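You operate a simulated robot arm through the tools that you are given. There is no shell and no other tool.

You are at the controls of a simulated robot arm. One attempt, no reset.

Task
Aim the black sensor until it lights, zero the count and jog the bag in.
Fine: the bag on the dark belt; lock the sensor; the screen ends on 1 with the bag at the stop plate, mode knob off.

It is judged by the outcome, as a careful person would: the job done as asked, and still so three seconds after it is handed in. It fails if anything else is knocked over, pushed out of place, dropped, spilled or broken.

Robot
A 7-joint arm with a two-finger parallel gripper, fixed in place. Base frame: the origin is on the floor under the middle of its stand, x ahead of it, y to its left, z up; the work surface is at about z = 780. Readings come in mm, degrees, newtons and seconds.
With the tool pointing down near the work surface it reaches from about 400 to 760 mm from the base axis. Its first joint turns from -143.0 to 143.0 degrees. Payload 3 kg.
Tool frame: the origin (TCP) lies between the finger pads and is the grasp point; the fingertips stand 30 mm ahead of it; z points along the fingers, y is the line along which they close. The gripper opens to 110 mm. The fingers are 20 mm wide and 10 mm thick; the gripper's body (48 by 112 mm) begins 55 mm behind the TCP.
Orientation is that of the tool frame in the base frame, as a unit quaternion [x, y, z, w]. With the fingers straight down and closing along the base's y, the tool's x points along the base's -x, its y along +y and its z along -z.

Tools
- The arm moves only by the tool servo_tool. Its argument "deltas" is a list of rows, each a list of 7 numbers: the turn, a rotation vector about the tool's x, y, z in degrees, then the shift along the tool's x, y, z in mm, then the gripper command, from -1 (shut) to 1 (fully open), values between in proportion. In form: [[wx, wy, wz, dx, dy, dz, fingers], ...]. A call has 1 to 20 rows; each row is the pose to reach, as a shift and turn from the pose commanded when the call began, along the tool's axes at that moment. A row lasts 0.2 s, in which the tool goes at most 50 mm and 8.6 degrees; a call with a longer step from one row to the next is refused whole, and so is a gripper value outside its range. A pose out of reach is approached as far as the arm can. The call stops where the force on the tool passes 60 N (or 10 N more than at its start, if that is more) or the arm is blocked; 0.2 s more then pass. Each finger travels about 108 mm/s and halts on what it meets, pressing with about 35 N; the grip force reading is that of the motor and also rises with nothing between the fingers. The clock runs only during rows and for 0.2 s after the last one: add rows that repeat a pose to give the fingers time. The reply holds the time, the measured pose of the TCP, the force on the tool along the base axes, the opening and the grip force, in the units named above and with some noise, with the torque about the TCP (base axes, N m) and any sound that the robot's microphone picked up.
- Cameras (640 x 400 px; columns grow to the right, rows downward): "scene" is fixed at [50.4, 499.7, 1362.3]; the picture's right is [-0.36, -0.93, 0.00], its down [-0.49, 0.19, -0.85] and it looks along [0.80, -0.31, -0.52] (base axes); focal length 338 px, centre (320, 200). "wrist" rides on the gripper at [72, 17, -103] in the tool frame; the picture's right is [-0.23, 0.97, 0.00], its down [-0.76, -0.18, -0.62] and it looks along [-0.61, -0.14, 0.78] (tool axes); focal length 222 px, centre (320, 200). There is no depth. A picture from a camera that has moved, and an enlarged one, comes with that camera's place and axes in the base frame and with its lens.
- snapshot(camera): a new picture of that camera. It takes no simulated time.
- slide_trunk(by): slides the trunk up (or, below 0, down) by that many mm; the arm rides with it, the base frame stays. It gives what a move gives, with no picture.
- close_up(camera, box): a new picture of the part [left, top, right, bottom] of that camera's present view, enlarged. It takes no simulated time.
- job_done(): hands the job in; it is judged then, once.

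Nothing tells you positions but the pictures and the camera data. Unless the task says otherwise, let go and move clear before handing in.

The tools are called after "Call:" as a command line: name --pt "numbers of a row" for each row, then --argument value for the rest, lists and objects as JSON in quotes. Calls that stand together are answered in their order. servo_tool: Moves the arm, as the interface text tells. Its arguments: {"type":"object","properties":{"deltas":{"type":"array","items":{"type":"array","items":{"type":"number"}}}},"required":["deltas"]} The other tools are called the same way: slide_trunk (by) moves the trunk up or down; snapshot (camera) takes a picture; close_up (camera, box) takes an enlarged picture of a part of a camera's view; job_done () hands the job in.

At the start:

```text
clock: 0.0
tcp_pos: [760.8, 12.4, 1163.4]
tool_rot: [0.001, 1.0, -0.001, 0.0]
ft_force: [0.6, -0.6, -0.3]
wrist_torque: [0.01, 0.0, -0.01]
opening: 110.2
finger_force: 0.1
trunk travel left (down, up): [-675.0, 215.0]
```

scene: 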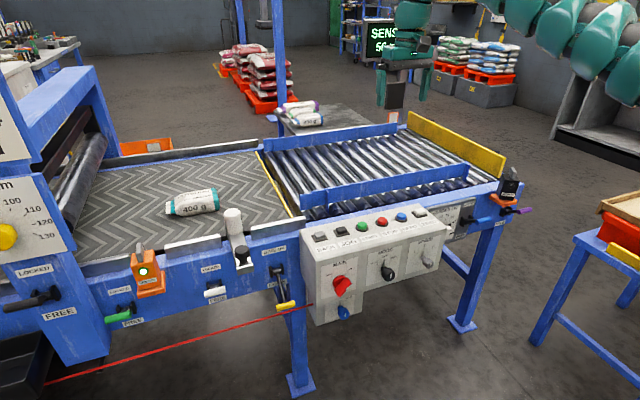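
wrist: 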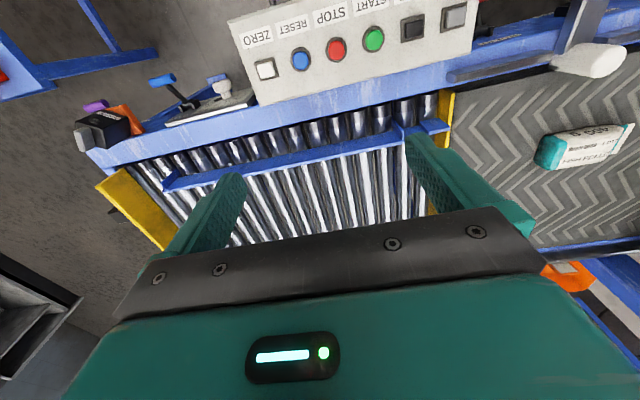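

I see a conveyor station: a dark herringbone belt with one 400 g bag, a roller bed with a yellow stop plate, a control box and a black sensor on an orange bracket at the right end. I'll look closer at the pieces before moving.

Call:
close_up --camera "scene" --box '[290, 190, 460, 330]'

Call:
close_up --camera "scene" --box '[430, 150, 550, 250]'

Call:
close_up --camera "scene" --box '[0, 160, 310, 340]'

Call:
close_up --camera "scene" --box '[350, 10, 450, 80]'

Call:
close_up --camera "wrist" --box '[60, 0, 300, 160]'

Call:
close_up --camera "wrist" --box '[220, 0, 480, 160]'

```text
2.86 times, centred on (375, 260) of scene
camera zoom: at [50.4, 499.7, 1362.3], right [-0.36, -0.93, 0.0], down [-0.49, 0.19, -0.85], along [0.8, -0.31, -0.52], focal length 966 px, centre (163, 29)
```

zoom: 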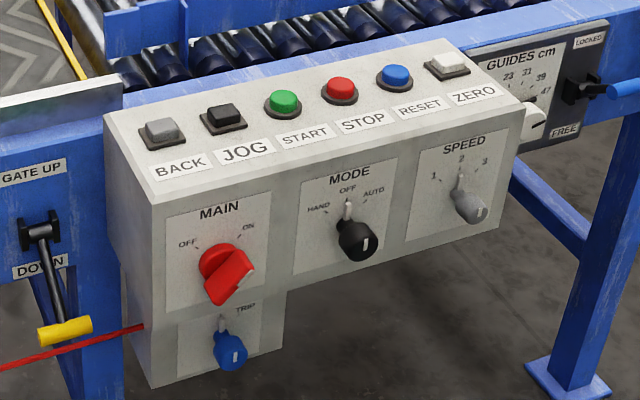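

```text
4.00 times, centred on (490, 200) of scene
camera zoom: at [50.4, 499.7, 1362.3], right [-0.36, -0.93, 0.0], down [-0.49, 0.19, -0.85], along [0.8, -0.31, -0.52], focal length 1352 px, centre (-360, 200)
```

zoom: 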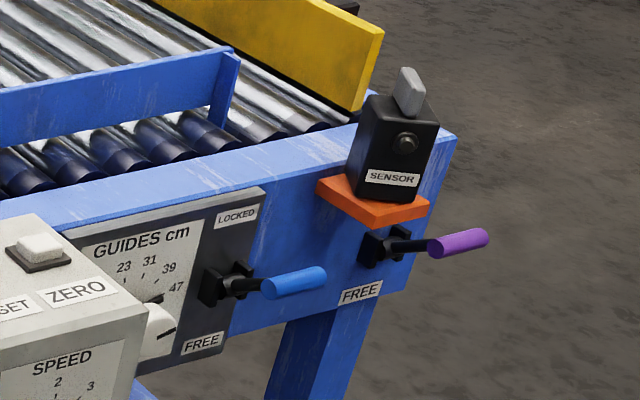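

```text
2.06 times, centred on (155, 250) of scene
camera zoom: at [50.4, 499.7, 1362.3], right [-0.36, -0.93, 0.0], down [-0.49, 0.19, -0.85], along [0.8, -0.31, -0.52], focal length 698 px, centre (661, 97)
```

zoom: 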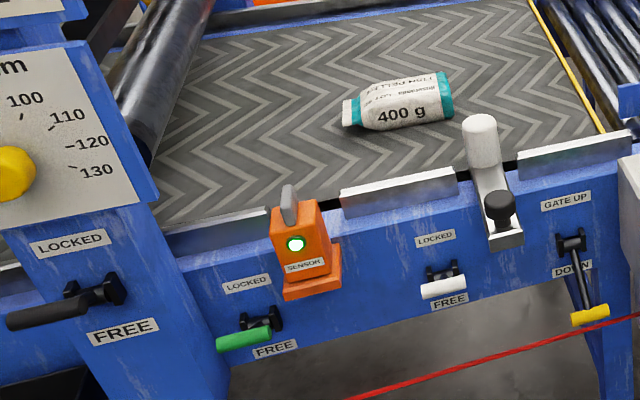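

```text
5.71 times, centred on (400, 45) of scene
camera zoom: at [50.4, 499.7, 1362.3], right [-0.36, -0.93, 0.0], down [-0.49, 0.19, -0.85], along [0.8, -0.31, -0.52], focal length 1932 px, centre (-137, 1086)
```

zoom: 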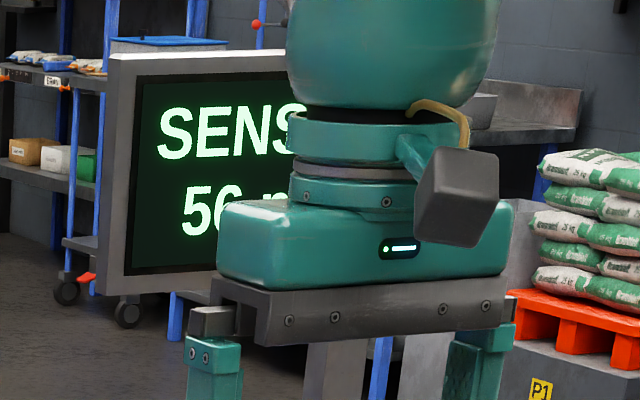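

```text
2.50 times, centred on (180, 80) of wrist
camera zoom: at [688.5, 28.6, 1266.2], right [0.23, 0.97, 0.0], down [0.76, -0.18, 0.62], along [0.61, -0.14, -0.78], focal length 555 px, centre (670, 500)
```

zoom: 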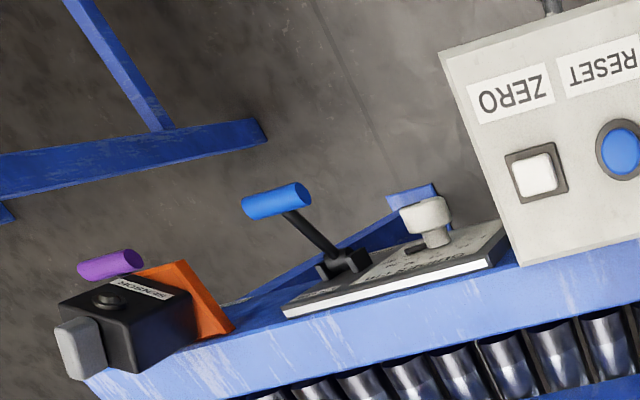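

```text
2.46 times, centred on (350, 80) of wrist
camera zoom: at [688.5, 28.6, 1266.2], right [0.23, 0.97, 0.0], down [0.76, -0.18, 0.62], along [0.61, -0.14, -0.78], focal length 547 px, centre (246, 495)
```

zoom: 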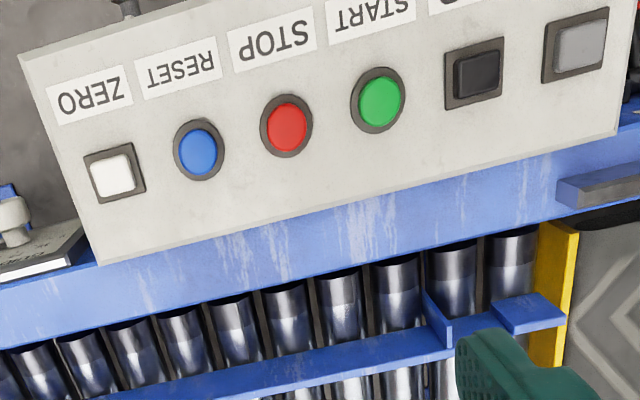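

The conveyor front rail seems to be at about x = 750 with the black sensor near (758, -450, 811). The arm is blocking the screen, so I'll back it off to the right to read the screen and look at the sensor from the wrist.

Call:
servo_tool --pt "0 0 0 25 -35 0 1" --pt "0 0 0 50 -70 0 1" --pt "0 0 0 75 -105 0 1" --pt "0 0 0 100 -140 0 1" --pt "0 0 0 125 -175 0 1" --pt "0 0 0 150 -210 0 1" --pt "0 0 0 175 -245 0 1" --pt "0 0 0 200 -280 0 1"

Call:
snapshot --camera "scene"

Call:
snapshot --camera "wrist"

Call:
close_up --camera "scene" --box '[350, 10, 450, 80]'

```text
clock: 1.8
tcp_pos: [684.8, -229.7, 1124.9]
tool_rot: [0.001, 1.0, 0.0, -0.001]
ft_force: [0.6, 0.1, -0.1]
wrist_torque: [0.01, 0.0, -0.02]
opening: 109.7
finger_force: 0.0
out of reach, approached as far as the arm can: row 1, 2, 3, 4, 5, 6, 7, 8
trunk travel left (down, up): [-675.0, 215.0]
```

```text
taken
```

scene: 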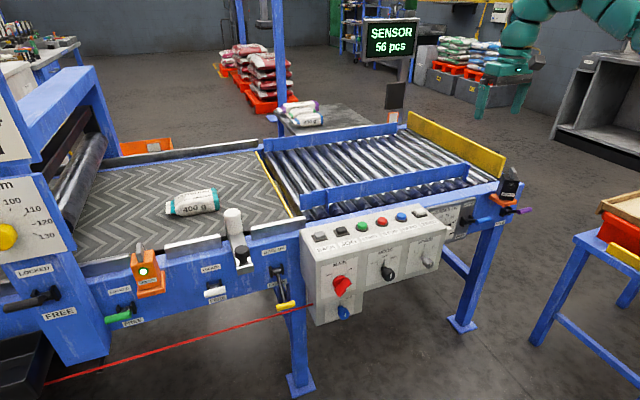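

```text
taken
camera wrist: at [613.3, -212.8, 1228.6], right [0.23, 0.97, 0.0], down [0.76, -0.18, 0.62], along [0.61, -0.14, -0.78], focal length 222 px, centre (320, 200)
```

wrist: 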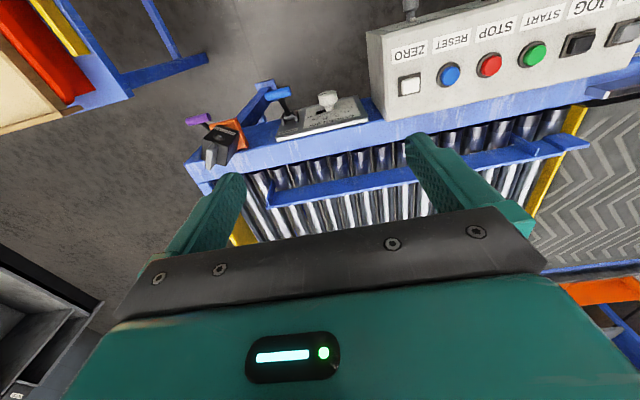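

```text
5.71 times, centred on (400, 45) of scene
camera zoom: at [50.4, 499.7, 1362.3], right [-0.36, -0.93, 0.0], down [-0.49, 0.19, -0.85], along [0.8, -0.31, -0.52], focal length 1932 px, centre (-137, 1086)
```

zoom: 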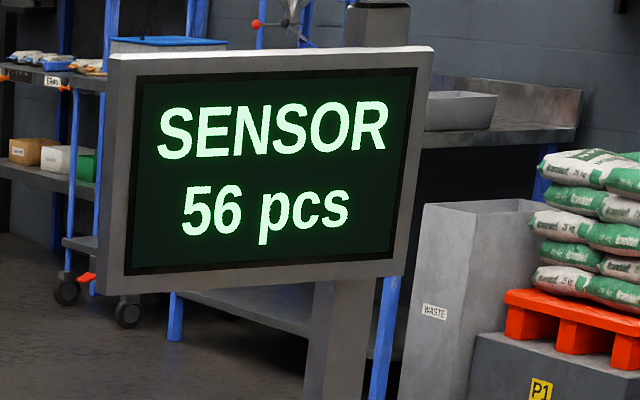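

The screen reads "SENSOR / 56 pcs", so the black sensor is misaligned and the count stands at 56. I'll zoom in on the sensor, the knobs and the bag path.

Call:
close_up --camera "wrist" --box '[170, 70, 290, 180]'

Call:
close_up --camera "scene" --box '[470, 160, 540, 230]'

Call:
close_up --camera "scene" --box '[310, 240, 400, 330]'

Call:
close_up --camera "scene" --box '[180, 100, 400, 260]'

Call:
close_up --camera "scene" --box '[370, 90, 530, 210]'

```text
3.64 times, centred on (230, 125) of wrist
camera zoom: at [613.3, -212.8, 1228.6], right [0.23, 0.97, 0.0], down [0.76, -0.18, 0.62], along [0.61, -0.14, -0.78], focal length 808 px, centre (647, 473)
```

zoom: 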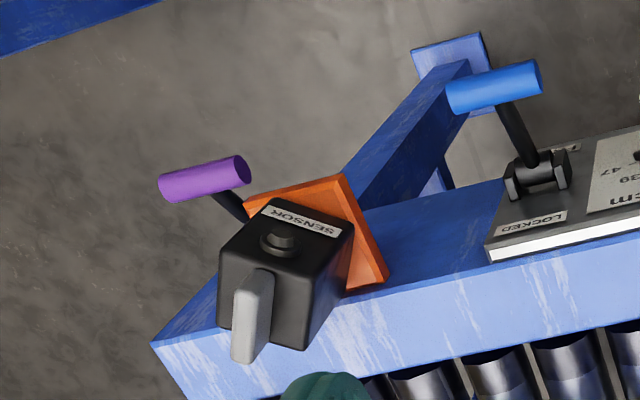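

```text
5.71 times, centred on (505, 195) of scene
camera zoom: at [50.4, 499.7, 1362.3], right [-0.36, -0.93, 0.0], down [-0.49, 0.19, -0.85], along [0.8, -0.31, -0.52], focal length 1932 px, centre (-737, 229)
```

zoom: 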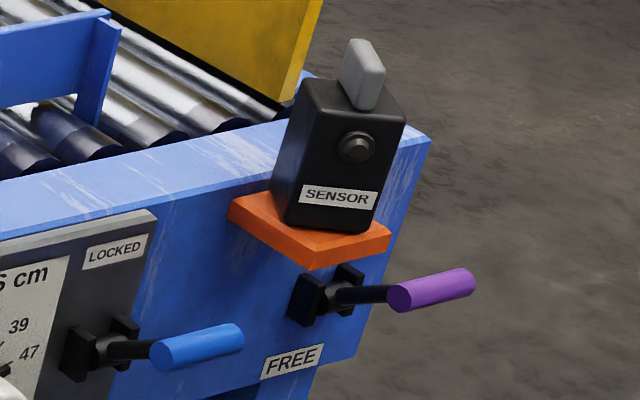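

```text
4.44 times, centred on (355, 285) of scene
camera zoom: at [50.4, 499.7, 1362.3], right [-0.36, -0.93, 0.0], down [-0.49, 0.19, -0.85], along [0.8, -0.31, -0.52], focal length 1503 px, centre (164, -178)
```

zoom: 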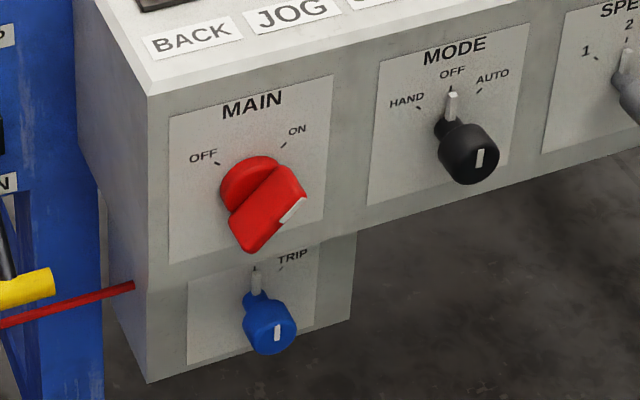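

```text
2.50 times, centred on (290, 180) of scene
camera zoom: at [50.4, 499.7, 1362.3], right [-0.36, -0.93, 0.0], down [-0.49, 0.19, -0.85], along [0.8, -0.31, -0.52], focal length 845 px, centre (395, 250)
```

zoom: 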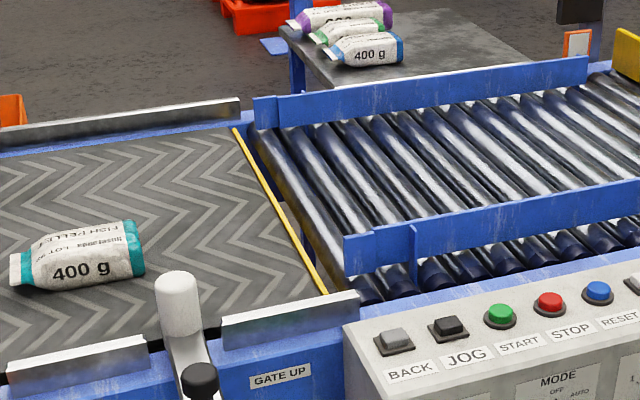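

```text
3.33 times, centred on (450, 150) of scene
camera zoom: at [50.4, 499.7, 1362.3], right [-0.36, -0.93, 0.0], down [-0.49, 0.19, -0.85], along [0.8, -0.31, -0.52], focal length 1127 px, centre (-113, 367)
```

zoom: 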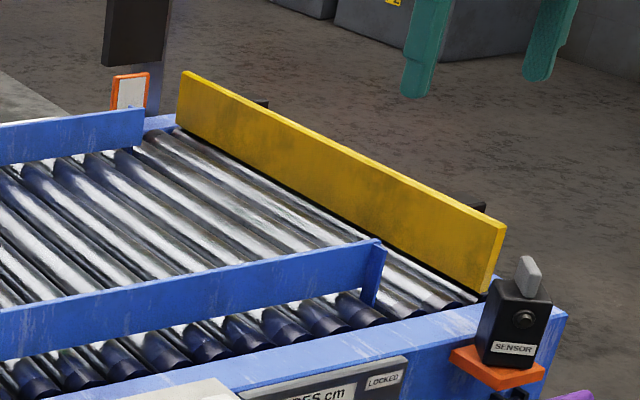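

The MODE knob is at OFF, MAIN looks ON, and the purple lever seems raised (likely LOCKED, with FREE below). Next I'll lower the trunk a little and see how the arm responds, to get a better wrist view of the sensor.

Call:
servo_tool --pt "0 0 0 0 0 0 1"

Call:
slide_trunk --by -150

Call:
snapshot --camera "scene"

Call:
snapshot --camera "wrist"

```text
clock: 2.2
tcp_pos: [684.8, -229.4, 1124.5]
tool_rot: [0.001, 1.0, 0.002, 0.0]
ft_force: [0.1, -0.1, -0.7]
wrist_torque: [-0.01, -0.01, 0.01]
opening: 109.9
finger_force: 0.0
trunk travel left (down, up): [-675.0, 215.0]
```

```text
clock: 4.0
tcp_pos: [684.8, -228.4, 976.8]
tool_rot: [0.001, 1.0, 0.001, 0.0]
ft_force: [0.0, 0.0, 0.4]
wrist_torque: [-0.02, -0.04, 0.0]
opening: 110.1
finger_force: 0.0
trunk travel left (down, up): [-525.0, 365.0]
```

```text
taken
```

scene: 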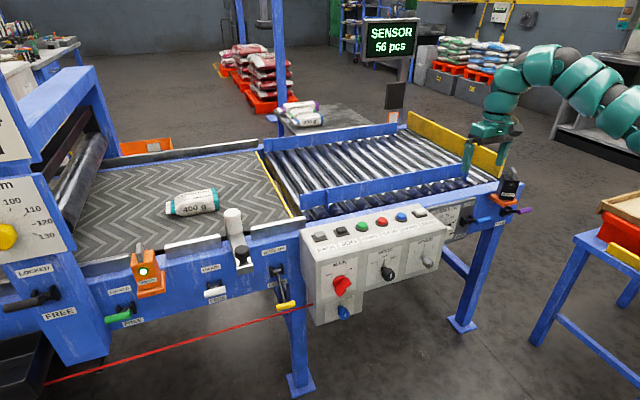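

```text
taken
camera wrist: at [613.1, -212.2, 1078.9], right [0.23, 0.97, 0.0], down [0.76, -0.18, 0.62], along [0.61, -0.14, -0.78], focal length 222 px, centre (320, 200)
```

wrist: 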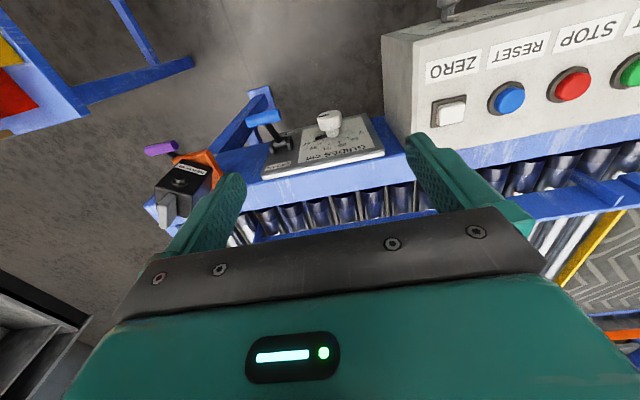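

The arm tracked the trunk down fine. I'll swing the tool toward the sensor's bearing (about -31°) and tilt it outward to get reach and a clear view.

Call:
servo_tool --pt "0 0 7.75 12 -30 0 1" --pt "0 0 15.5 24 -60 0 1" --pt "0 0 23.25 36 -90 0 1" --pt "0 0 31 48 -120 0 1"

Call:
servo_tool --pt "0 -7.5 0 0 0 0 1" --pt "0 -15 0 0 0 0 1" --pt "0 -22.5 0 0 0 0 1" --pt "0 -30 0 0 0 0 1" --pt "0 -37.5 0 0 0 0 1" --pt "0 -45 0 0 0 0 1"

Call:
snapshot --camera "wrist"

Call:
snapshot --camera "scene"

```text
clock: 5.0
tcp_pos: [663.5, -352.4, 976.7]
tool_rot: [0.268, 0.963, 0.002, 0.0]
ft_force: [-0.2, 0.2, 0.1]
wrist_torque: [0.01, -0.03, 0.03]
opening: 109.8
finger_force: 0.1
out of reach, approached as far as the arm can: row 1, 2, 3, 4
trunk travel left (down, up): [-525.0, 365.0]
```

```text
clock: 6.5
tcp_pos: [681.9, -462.4, 1037.5]
tool_rot: [0.22, 0.887, -0.24, 0.327]
ft_force: [-0.3, 0.4, 0.6]
wrist_torque: [-0.01, 0.0, -0.04]
opening: 109.9
finger_force: 0.1
out of reach, approached as far as the arm can: row 1, 2, 3, 4, 5
trunk travel left (down, up): [-525.0, 365.0]
stopped in row 6: the arm was blocked; the commanded pose is now the measured one
```

```text
taken
camera wrist: at [592.3, -374.4, 1053.3], right [0.69, 0.72, -0.12], down [0.13, 0.04, 0.99], along [0.71, -0.7, -0.07], focal length 222 px, centre (320, 200)
```

wrist: 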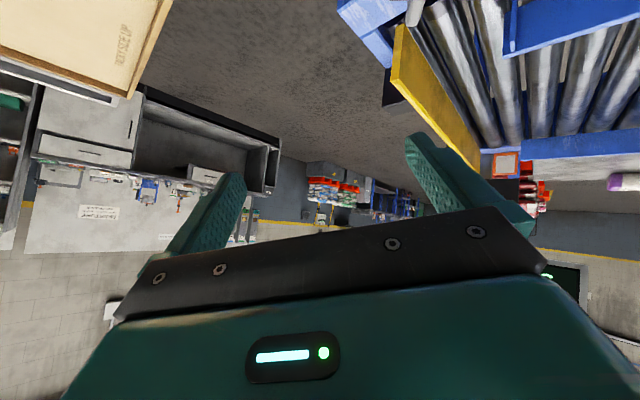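

```text
taken
```

scene: 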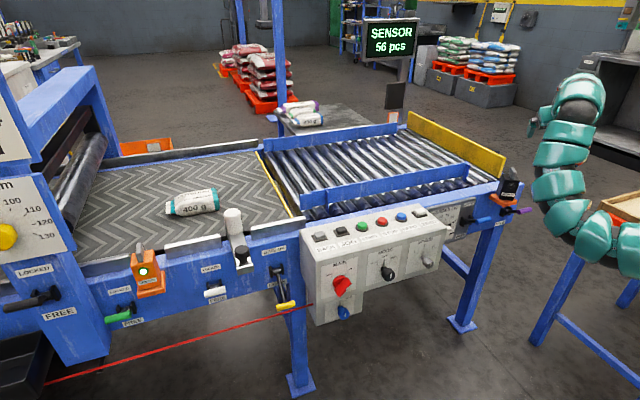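

The arm got into an awkward configuration near the right-hand table and stopped. I'll raise the trunk straight up to be clear, then re-plan with the tool geometry better suited to the reach limits.

Call:
slide_trunk --by 200

Call:
snapshot --camera "scene"

Call:
snapshot --camera "wrist"

Call:
close_up --camera "scene" --box '[480, 50, 640, 300]'

```text
clock: 8.7
tcp_pos: [682.2, -464.7, 1236.1]
tool_rot: [0.219, 0.888, -0.238, 0.326]
ft_force: [-0.1, -0.4, 0.1]
wrist_torque: [0.0, -0.02, 0.01]
opening: 110.0
finger_force: 0.2
trunk travel left (down, up): [-725.0, 165.0]
```

```text
taken
```

scene: 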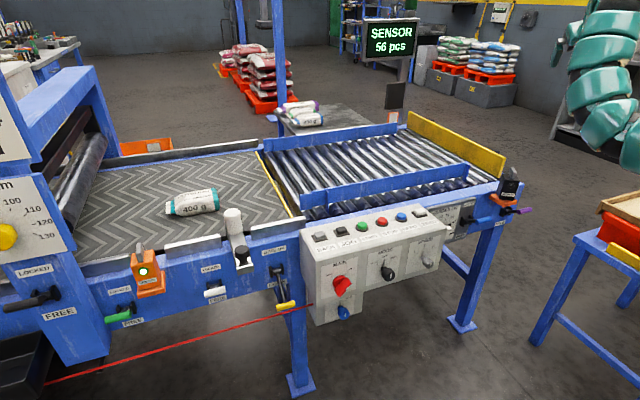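

```text
taken
camera wrist: at [592.7, -375.8, 1251.9], right [0.69, 0.72, -0.12], down [0.13, 0.03, 0.99], along [0.71, -0.7, -0.07], focal length 222 px, centre (320, 200)
```

wrist: 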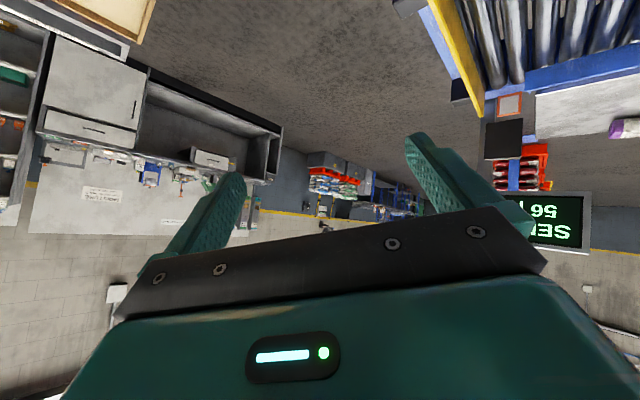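

```text
1.60 times, centred on (560, 175) of scene
camera zoom: at [50.4, 499.7, 1362.3], right [-0.36, -0.93, 0.0], down [-0.49, 0.19, -0.85], along [0.8, -0.31, -0.52], focal length 541 px, centre (-64, 240)
```

zoom: 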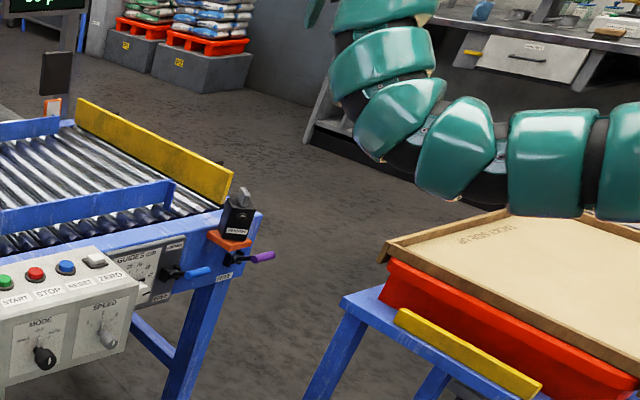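

The arm is clear of the table now. I'll correct the tool to point along the -31° bearing at 45° tilt while lowering gradually, checking the arm's shape.

Call:
servo_tool --pt "-2.4 0 1.5 35 18 15 1" --pt "-4.7 0 3 70 36 31 1" --pt "-7.1 0 4.5 105 54 46 1" --pt "-9.5 0 6 140 72 61 1" --pt "-11.8 0 7.5 175 90 77 1" --pt "-14.2 0.1 9 210 107 92 1"

Call:
snapshot --camera "scene"

Call:
snapshot --camera "wrist"

```text
clock: 10.1
tcp_pos: [638.4, -380.8, 999.9]
tool_rot: [0.247, 0.891, -0.1, 0.368]
ft_force: [0.6, 0.5, 0.5]
wrist_torque: [-0.01, -0.03, -0.01]
opening: 110.1
finger_force: 0.1
trunk travel left (down, up): [-725.0, 165.0]
```

```text
taken
```

scene: 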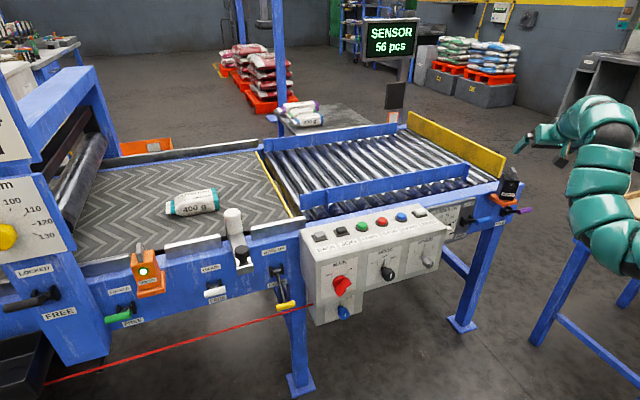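

```text
taken
camera wrist: at [541.1, -303.9, 1022.9], right [0.64, 0.75, 0.16], down [-0.01, -0.21, 0.98], along [0.77, -0.63, -0.13], focal length 222 px, centre (320, 200)
```

wrist: 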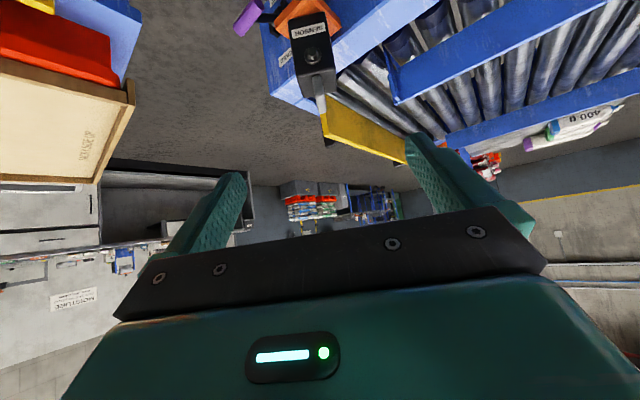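

The tool is now aimed at the sensor; the elbow sits near the table to the right. I'll check that clearance closely, and view the sensor and purple lever from here.

Call:
close_up --camera "scene" --box '[500, 80, 640, 300]'

Call:
close_up --camera "wrist" --box '[210, 0, 390, 130]'

```text
1.82 times, centred on (570, 190) of scene
camera zoom: at [50.4, 499.7, 1362.3], right [-0.36, -0.93, 0.0], down [-0.49, 0.19, -0.85], along [0.8, -0.31, -0.52], focal length 615 px, centre (-134, 218)
```

zoom: 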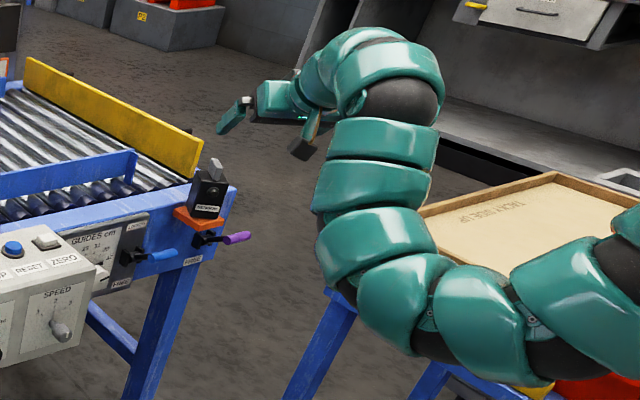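

```text
3.08 times, centred on (300, 65) of wrist
camera zoom: at [541.1, -303.9, 1022.9], right [0.64, 0.75, 0.16], down [-0.01, -0.21, 0.98], along [0.77, -0.63, -0.13], focal length 684 px, centre (382, 615)
```

zoom: 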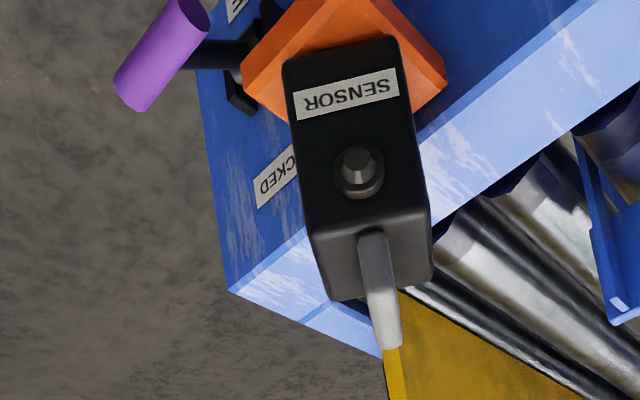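

I now place the purple handle near (718, -520, 718), raised about 34° from a hinge near (779, -520, 676), which is next to the LOCKED label. So it must first go down to FREE. I'll roll the gripper 90° in free air so the fingers can straddle the handle above and below.

Call:
servo_tool --pt "0 0 -8 0 0 0 1" --pt "0 0 -16 0 0 0 1" --pt "0 0 -24 0 0 0 1" --pt "0 0 -32 0 0 0 1" --pt "0 0 -40 0 0 0 1" --pt "0 0 -48 0 0 0 1" --pt "0 0 -56 0 0 0 1" --pt "0 0 -64 0 0 0 1" --pt "0 0 -72 0 0 0 1" --pt "0 0 -80 0 0 0 1" --pt "0 0 -88 0 0 0 1" --pt "0 0 -90 0 0 0 1"

Call:
snapshot --camera "wrist"

Call:
snapshot --camera "scene"

```text
clock: 12.7
tcp_pos: [639.1, -382.8, 1001.0]
tool_rot: [-0.456, 0.804, -0.331, 0.188]
ft_force: [-0.5, 0.8, -0.7]
wrist_torque: [0.0, -0.01, 0.02]
opening: 110.0
finger_force: 0.0
trunk travel left (down, up): [-725.0, 165.0]
```

```text
taken
camera wrist: at [529.5, -401.9, 1062.4], right [-0.48, 0.55, -0.69], down [0.12, 0.81, 0.57], along [0.87, 0.19, -0.46], focal length 222 px, centre (320, 200)
```

wrist: 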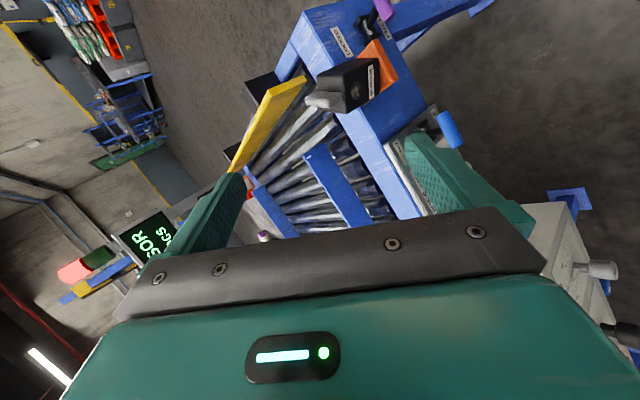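

```text
taken
```

scene: 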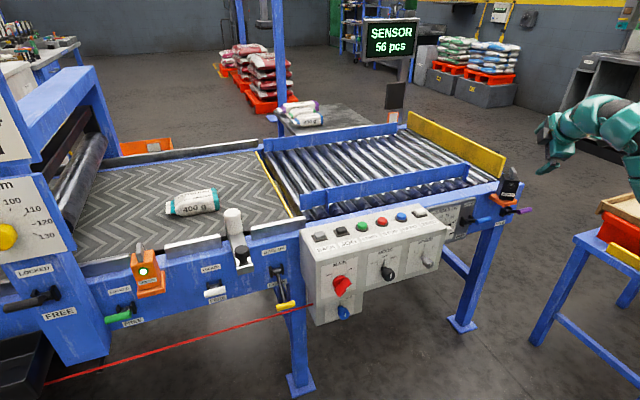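

The roll worked and the elbow lifted away. I'll zoom in on the sensor and the purple lever from this angle.

Call:
close_up --camera "wrist" --box '[280, 0, 440, 130]'

```text
3.08 times, centred on (360, 65) of wrist
camera zoom: at [529.5, -401.9, 1062.4], right [-0.48, 0.55, -0.69], down [0.12, 0.81, 0.57], along [0.87, 0.19, -0.46], focal length 684 px, centre (197, 615)
```

zoom: 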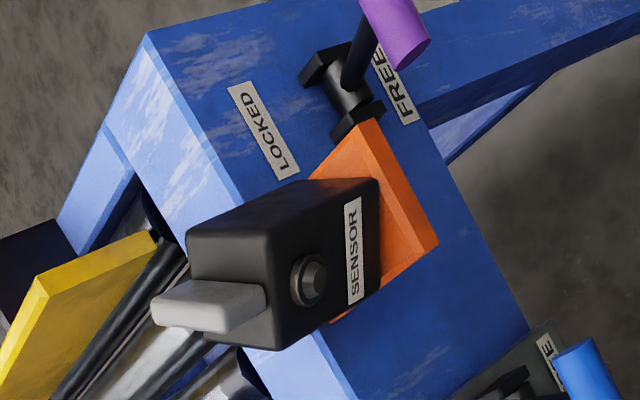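

The hinge is near (780, -519, 675), with LOCKED above it and FREE below, so the lever is currently at LOCKED. I'll close the fingers and bring them near-horizontal so they can push the handle down from above.

Call:
servo_tool --pt "5 2.1 1.2 6 15 9 0" --pt "10 4.1 2.4 12 30 18 -1" --pt "15 6.2 3.6 17 44 27 -1" --pt "20 8.3 4.8 23 59 36 -1" --pt "25 10.3 6 29 74 45 -1" --pt "30 12.4 7.2 35 89 54 -1" --pt "30 12.4 7.2 35 89 54 -1"

Call:
snapshot --camera "scene"

Call:
snapshot --camera "wrist"

```text
clock: 14.3
tcp_pos: [601.3, -399.9, 899.7]
tool_rot: [-0.303, 0.733, -0.562, 0.234]
ft_force: [0.4, 0.3, 0.3]
wrist_torque: [0.0, 0.02, -0.02]
opening: 0.0
finger_force: 34.8
trunk travel left (down, up): [-725.0, 165.0]
```

```text
taken
```

scene: 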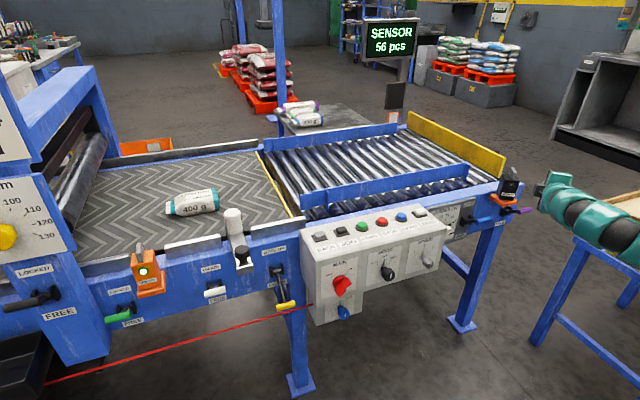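

```text
taken
camera wrist: at [475.2, -377.5, 910.3], right [-0.02, 0.34, -0.94], down [0.15, 0.93, 0.33], along [0.99, -0.13, -0.06], focal length 222 px, centre (320, 200)
```

wrist: 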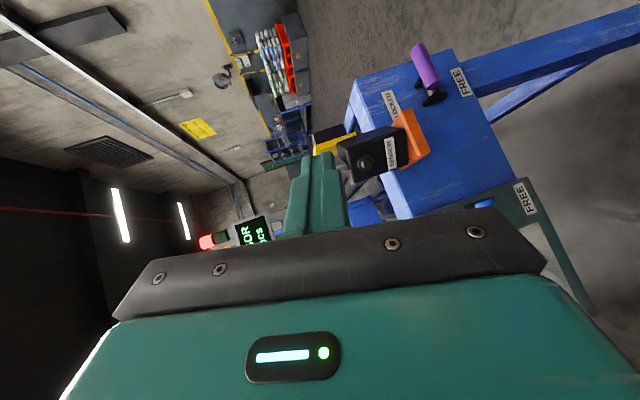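

The fingers are closed and near-horizontal at (601, -400, 900). I'll zoom in to refine the handle position before moving over it.

Call:
close_up --camera "wrist" --box '[340, 20, 520, 150]'

Call:
close_up --camera "scene" --box '[480, 150, 640, 280]'

```text
3.08 times, centred on (430, 85) of wrist
camera zoom: at [475.2, -377.5, 910.3], right [-0.02, 0.34, -0.94], down [0.15, 0.93, 0.33], along [0.99, -0.13, -0.06], focal length 684 px, centre (-18, 554)
```

zoom: 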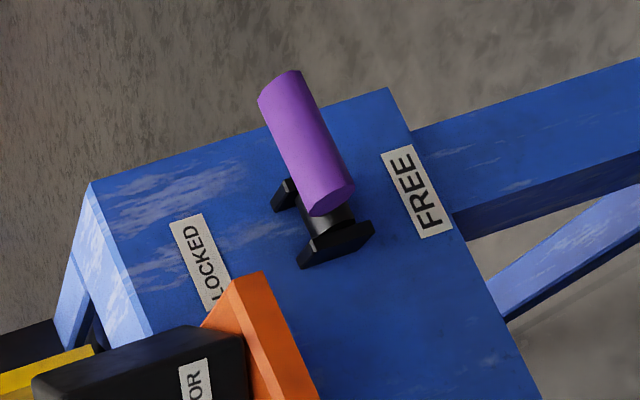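

```text
3.08 times, centred on (560, 215) of scene
camera zoom: at [50.4, 499.7, 1362.3], right [-0.36, -0.93, 0.0], down [-0.49, 0.19, -0.85], along [0.8, -0.31, -0.52], focal length 1040 px, centre (-418, 154)
```

zoom: 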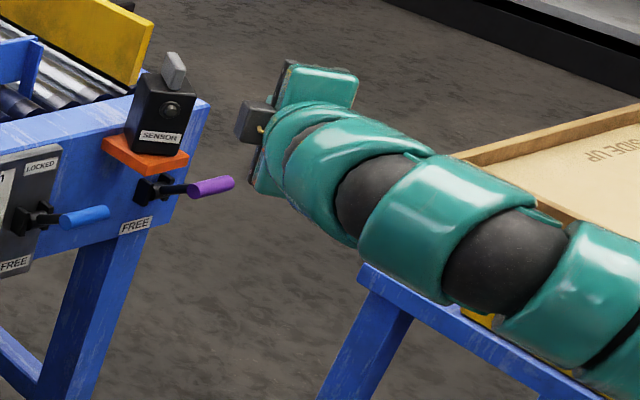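

The handle is confirmed at (718, -519, 718), spanning y from -493 to -546. I'll bring the closed fingers to about 20 mm above it, toward its outer end to stay clear of the orange base.

Call:
servo_tool --pt "0 0 0 1 11 22.5 -1" --pt "0 0 0 2 23 45 -1" --pt "0 0 0 3 34 68 -1" --pt "0 0 0 4 45 91 -1" --pt "0 0 0 5 57 113 -1" --pt "0 0 0 6.5 68 136 -1" --pt "0 0 0 7.5 79 159 -1" --pt "0 0 0 8.5 91 181 -1"

Call:
snapshot --camera "wrist"

Call:
close_up --camera "scene" --box '[460, 150, 640, 280]'

```text
clock: 16.1
tcp_pos: [700.6, -513.5, 764.5]
tool_rot: [-0.303, 0.734, -0.561, 0.235]
ft_force: [0.2, 0.0, 0.3]
wrist_torque: [0.01, 0.02, 0.03]
opening: 0.1
finger_force: 35.1
trunk travel left (down, up): [-725.0, 165.0]
```

```text
taken
camera wrist: at [578.2, -490.0, 774.9], right [-0.02, 0.34, -0.94], down [0.15, 0.93, 0.34], along [0.99, -0.13, -0.07], focal length 222 px, centre (320, 200)
```

wrist: 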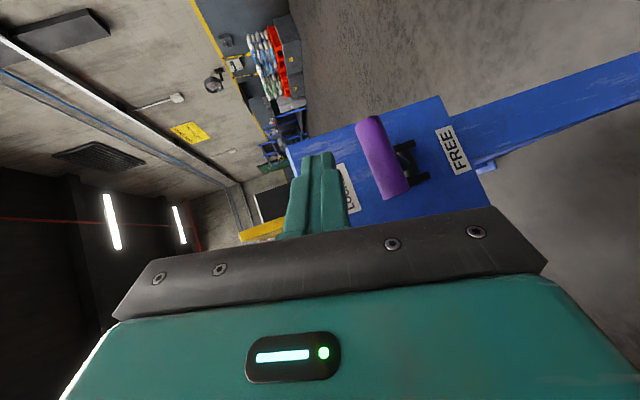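

```text
3.08 times, centred on (550, 215) of scene
camera zoom: at [50.4, 499.7, 1362.3], right [-0.36, -0.93, 0.0], down [-0.49, 0.19, -0.85], along [0.8, -0.31, -0.52], focal length 1040 px, centre (-388, 154)
```

zoom: 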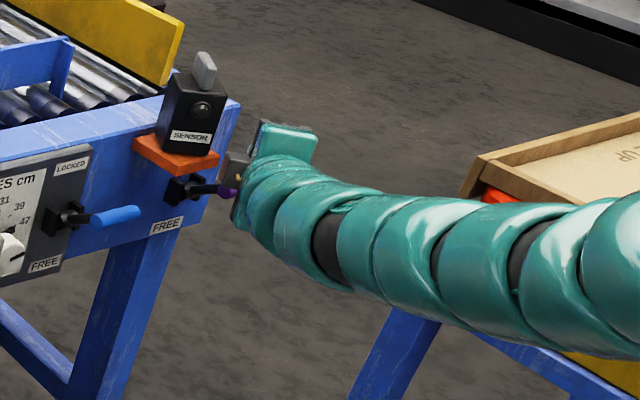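

The closed fingers sit right above the purple handle. I'll push straight down in small steps toward FREE.

Call:
servo_tool --pt "0 0 0 0 9.7 2.6 -1" --pt "0 0 0 0 19.3 5.2 -1" --pt "0 0 0 0 29 7.7 -1" --pt "0 0 0 0 38.6 10.3 -1" --pt "0 0 0 0 48.3 12.9 -1" --pt "0 0 0 0 58 15.5 -1" --pt "0 0 0 0 67.6 18.1 -1" --pt "0 0 0 0 77.3 20.6 -1" --pt "0 0 0 0 87 23.2 -1"

Call:
snapshot --camera "wrist"

Call:
close_up --camera "scene" --box '[460, 150, 640, 280]'

```text
clock: 18.1
tcp_pos: [690.9, -511.4, 702.0]
tool_rot: [-0.302, 0.733, -0.562, 0.234]
ft_force: [0.7, 0.5, 0.6]
wrist_torque: [-0.01, 0.01, 0.01]
opening: 0.0
finger_force: 35.2
out of reach, approached as far as the arm can: row 6, 7, 8, 9
trunk travel left (down, up): [-725.0, 165.0]
```

```text
taken
camera wrist: at [566.7, -489.1, 712.7], right [-0.02, 0.34, -0.94], down [0.15, 0.93, 0.33], along [0.99, -0.13, -0.07], focal length 222 px, centre (320, 200)
```

wrist: 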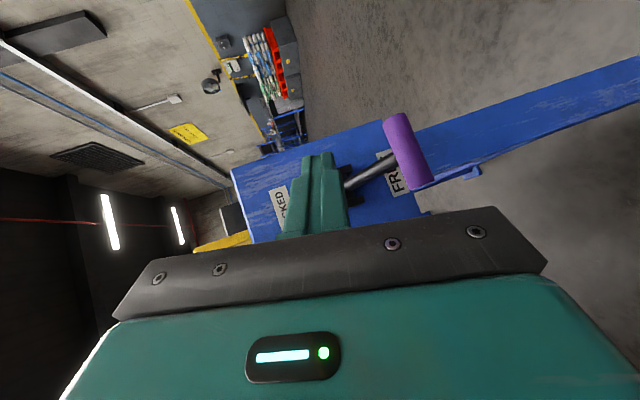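

```text
3.08 times, centred on (550, 215) of scene
camera zoom: at [50.4, 499.7, 1362.3], right [-0.36, -0.93, 0.0], down [-0.49, 0.19, -0.85], along [0.8, -0.31, -0.52], focal length 1040 px, centre (-388, 154)
```

zoom: 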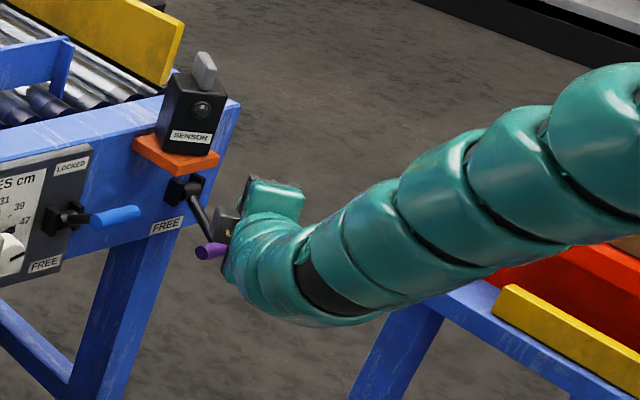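

The lever snapped down to FREE. I'll retreat along the same path I came in on, keeping clear of the orange base and the table.

Call:
servo_tool --pt "0 0 0 -2 -21 -3 -1" --pt "0 0 0 -4 -42 -5 -1" --pt "0 0 0 -5.4 -62.5 -8.1 -1" --pt "0 0 0 -7 -77 -34 -1" --pt "0 0 0 -9 -93 -65 -1" --pt "0 0 0 -11 -108 -96 -1" --pt "0 0 0 -13 -123 -127 -1" --pt "0 0 0 -14.5 -139 -158 -1" --pt "0 0 0 -16 -154 -188 -1"

Call:
close_up --camera "scene" --box '[460, 150, 640, 280]'

Call:
snapshot --camera "wrist"

```text
clock: 20.1
tcp_pos: [674.4, -425.6, 818.0]
tool_rot: [-0.302, 0.733, -0.562, 0.233]
ft_force: [0.3, 0.2, -0.5]
wrist_torque: [0.02, 0.04, 0.01]
opening: 0.0
finger_force: 35.3
out of reach, approached as far as the arm can: row 6, 7, 8, 9
trunk travel left (down, up): [-725.0, 165.0]
```

```text
3.08 times, centred on (550, 215) of scene
camera zoom: at [50.4, 499.7, 1362.3], right [-0.36, -0.93, 0.0], down [-0.49, 0.19, -0.85], along [0.8, -0.31, -0.52], focal length 1040 px, centre (-388, 154)
```

zoom: 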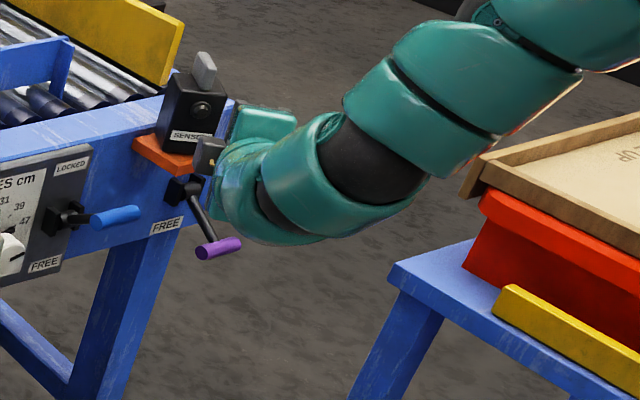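

```text
taken
camera wrist: at [550.1, -403.4, 828.1], right [-0.02, 0.34, -0.94], down [0.15, 0.93, 0.33], along [0.99, -0.13, -0.06], focal length 222 px, centre (320, 200)
```

wrist: 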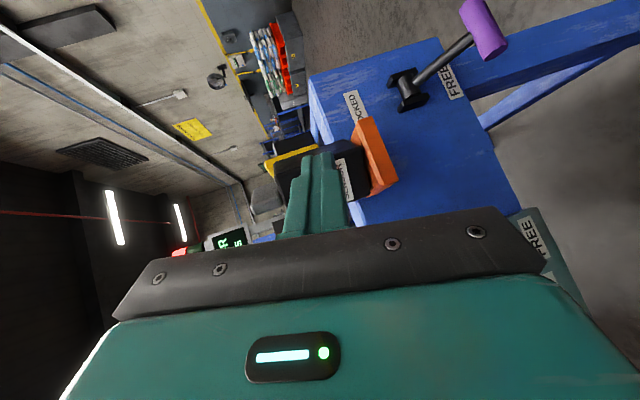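

The lever is clearly at FREE. The arm has come to a reach limit near the sensor, so I'll raise and tip the tool more downward to open it up.

Call:
servo_tool --pt "-5 0 0 0 -24 -6.5 -1" --pt "-10 0 0 0 -48 -13 -1" --pt "-15 0 0 0 -72 -19.5 -1" --pt "-20 0 0 0 -97 -26 -1" --pt "-25 0 0 0 -121 -32.5 -1" --pt "-30 0 0 0 -145 -39 -1"

Call:
snapshot --camera "scene"

Call:
snapshot --camera "wrist"

```text
clock: 20.8
tcp_pos: [701.6, -439.2, 832.6]
tool_rot: [-0.317, 0.795, -0.481, 0.191]
ft_force: [-22.5, -6.7, 2.1]
wrist_torque: [-0.08, 0.05, -0.56]
opening: 0.0
finger_force: 35.0
out of reach, approached as far as the arm can: row 1, 2, 3
trunk travel left (down, up): [-725.0, 165.0]
stopped in row 3: the force on the tool passed its limit at 72 N (the readings are from after the stop); the commanded pose is now the measured one
```

```text
taken
```

scene: 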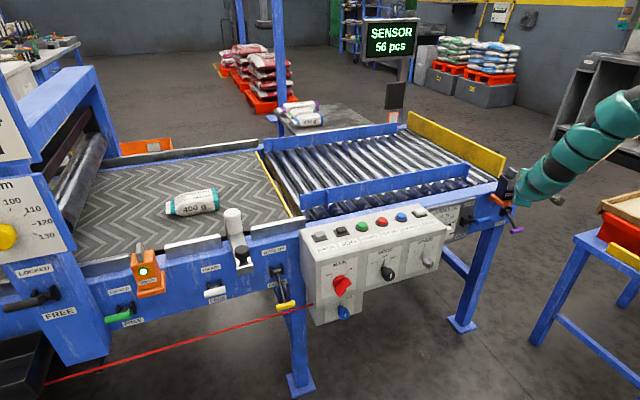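

```text
taken
camera wrist: at [581.4, -417.1, 866.6], right [-0.15, 0.48, -0.86], down [0.23, 0.87, 0.45], along [0.96, -0.13, -0.24], focal length 222 px, centre (320, 200)
```

wrist: 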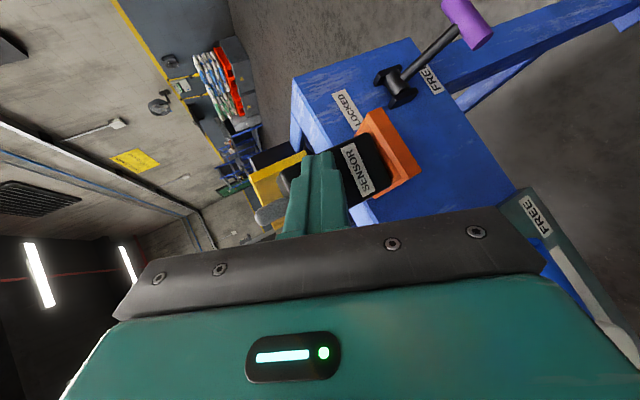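

The tool brushed the sensor's front because the arm couldn't rise in that posture. I'll back straight off along the fingers first, then lift with the trunk.

Call:
servo_tool --pt "0 0 0 0 0 -10 -1" --pt "0 0 0 0 0 -20 -1" --pt "0 0 0 0 0 -30 -1"

Call:
close_up --camera "wrist" --box '[240, 60, 440, 240]'

Call:
close_up --camera "scene" --box '[460, 130, 640, 260]'

```text
clock: 21.6
tcp_pos: [703.9, -421.4, 833.2]
tool_rot: [-0.322, 0.792, -0.481, 0.195]
ft_force: [-31.4, 2.6, 2.9]
wrist_torque: [-0.07, 0.16, -0.81]
opening: 0.0
finger_force: 34.8
out of reach, approached as far as the arm can: row 1, 2, 3
trunk travel left (down, up): [-725.0, 165.0]
```

```text
2.22 times, centred on (340, 150) of wrist
camera zoom: at [584.2, -401.4, 866.4], right [-0.15, 0.48, -0.86], down [0.22, 0.87, 0.45], along [0.96, -0.12, -0.24], focal length 494 px, centre (276, 311)
```

zoom: 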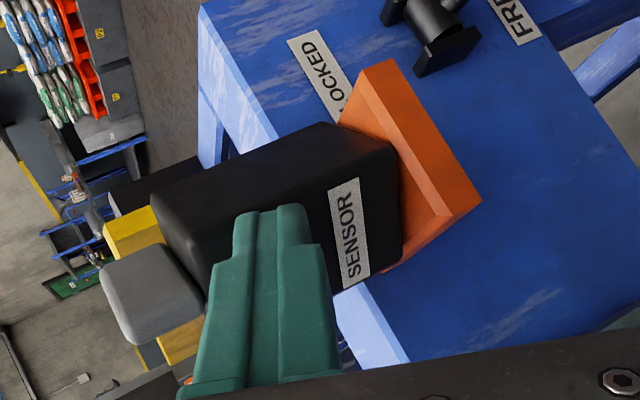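

```text
3.08 times, centred on (550, 195) of scene
camera zoom: at [50.4, 499.7, 1362.3], right [-0.36, -0.93, 0.0], down [-0.49, 0.19, -0.85], along [0.8, -0.31, -0.52], focal length 1040 px, centre (-388, 215)
```

zoom: 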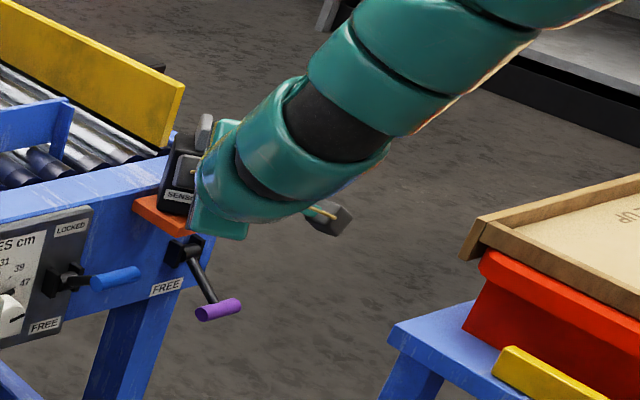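

The fingertips are still touching the sensor face. I'll slide them left off the sensor (that direction moves freely), then raise the trunk.

Call:
servo_tool --pt "0 0 0 -7 5 -9.5 -1" --pt "0 0 0 -14 10 -19 -1" --pt "0 0 0 -21 15 -28.5 -1" --pt "0 0 0 -27.7 19.7 -38 -1"

Call:
close_up --camera "wrist" --box '[240, 60, 440, 240]'

Call:
close_up --camera "scene" --box '[460, 130, 640, 260]'

```text
clock: 22.6
tcp_pos: [707.5, -373.7, 822.4]
tool_rot: [-0.321, 0.794, -0.48, 0.194]
ft_force: [0.6, 0.2, -0.4]
wrist_torque: [0.01, 0.01, -0.01]
opening: 0.0
finger_force: 35.4
out of reach, approached as far as the arm can: row 1, 2, 3, 4
trunk travel left (down, up): [-725.0, 165.0]
```

```text
2.22 times, centred on (340, 150) of wrist
camera zoom: at [587.4, -352.6, 856.2], right [-0.15, 0.48, -0.86], down [0.22, 0.87, 0.44], along [0.96, -0.12, -0.24], focal length 494 px, centre (276, 311)
```

zoom: 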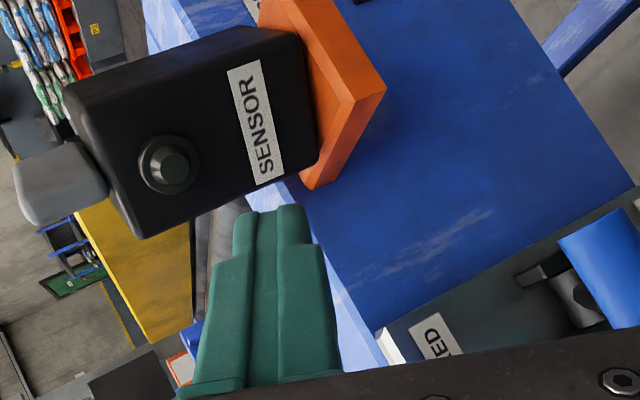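

```text
3.08 times, centred on (550, 195) of scene
camera zoom: at [50.4, 499.7, 1362.3], right [-0.36, -0.93, 0.0], down [-0.49, 0.19, -0.85], along [0.8, -0.31, -0.52], focal length 1040 px, centre (-388, 215)
```

zoom: 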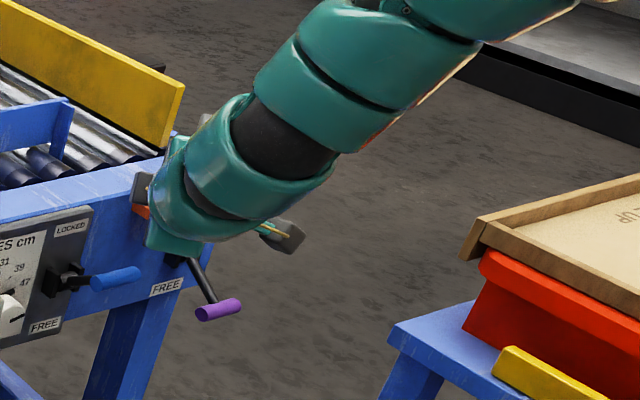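

The tool is free of the sensor now. I'll lift everything straight up with the trunk.

Call:
slide_trunk --by 165

Call:
snapshot --camera "scene"

Call:
snapshot --camera "wrist"

```text
clock: 24.5
tcp_pos: [707.6, -374.2, 988.1]
tool_rot: [-0.32, 0.793, -0.481, 0.193]
ft_force: [0.2, -0.7, 0.3]
wrist_torque: [0.04, -0.01, 0.02]
opening: 0.0
finger_force: 35.0
trunk travel left (down, up): [-890.0, 0.0]
```

```text
taken
```

scene: 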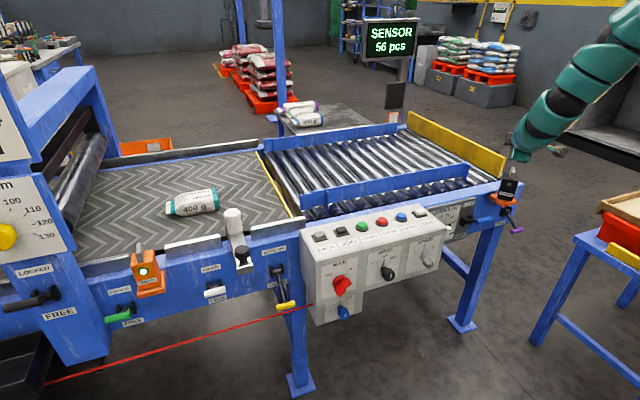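

```text
taken
camera wrist: at [587.4, -352.8, 1020.9], right [-0.15, 0.48, -0.86], down [0.22, 0.87, 0.44], along [0.96, -0.12, -0.24], focal length 222 px, centre (320, 200)
```

wrist: 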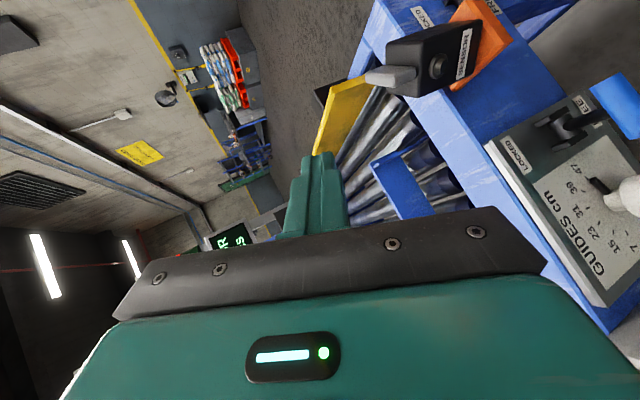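

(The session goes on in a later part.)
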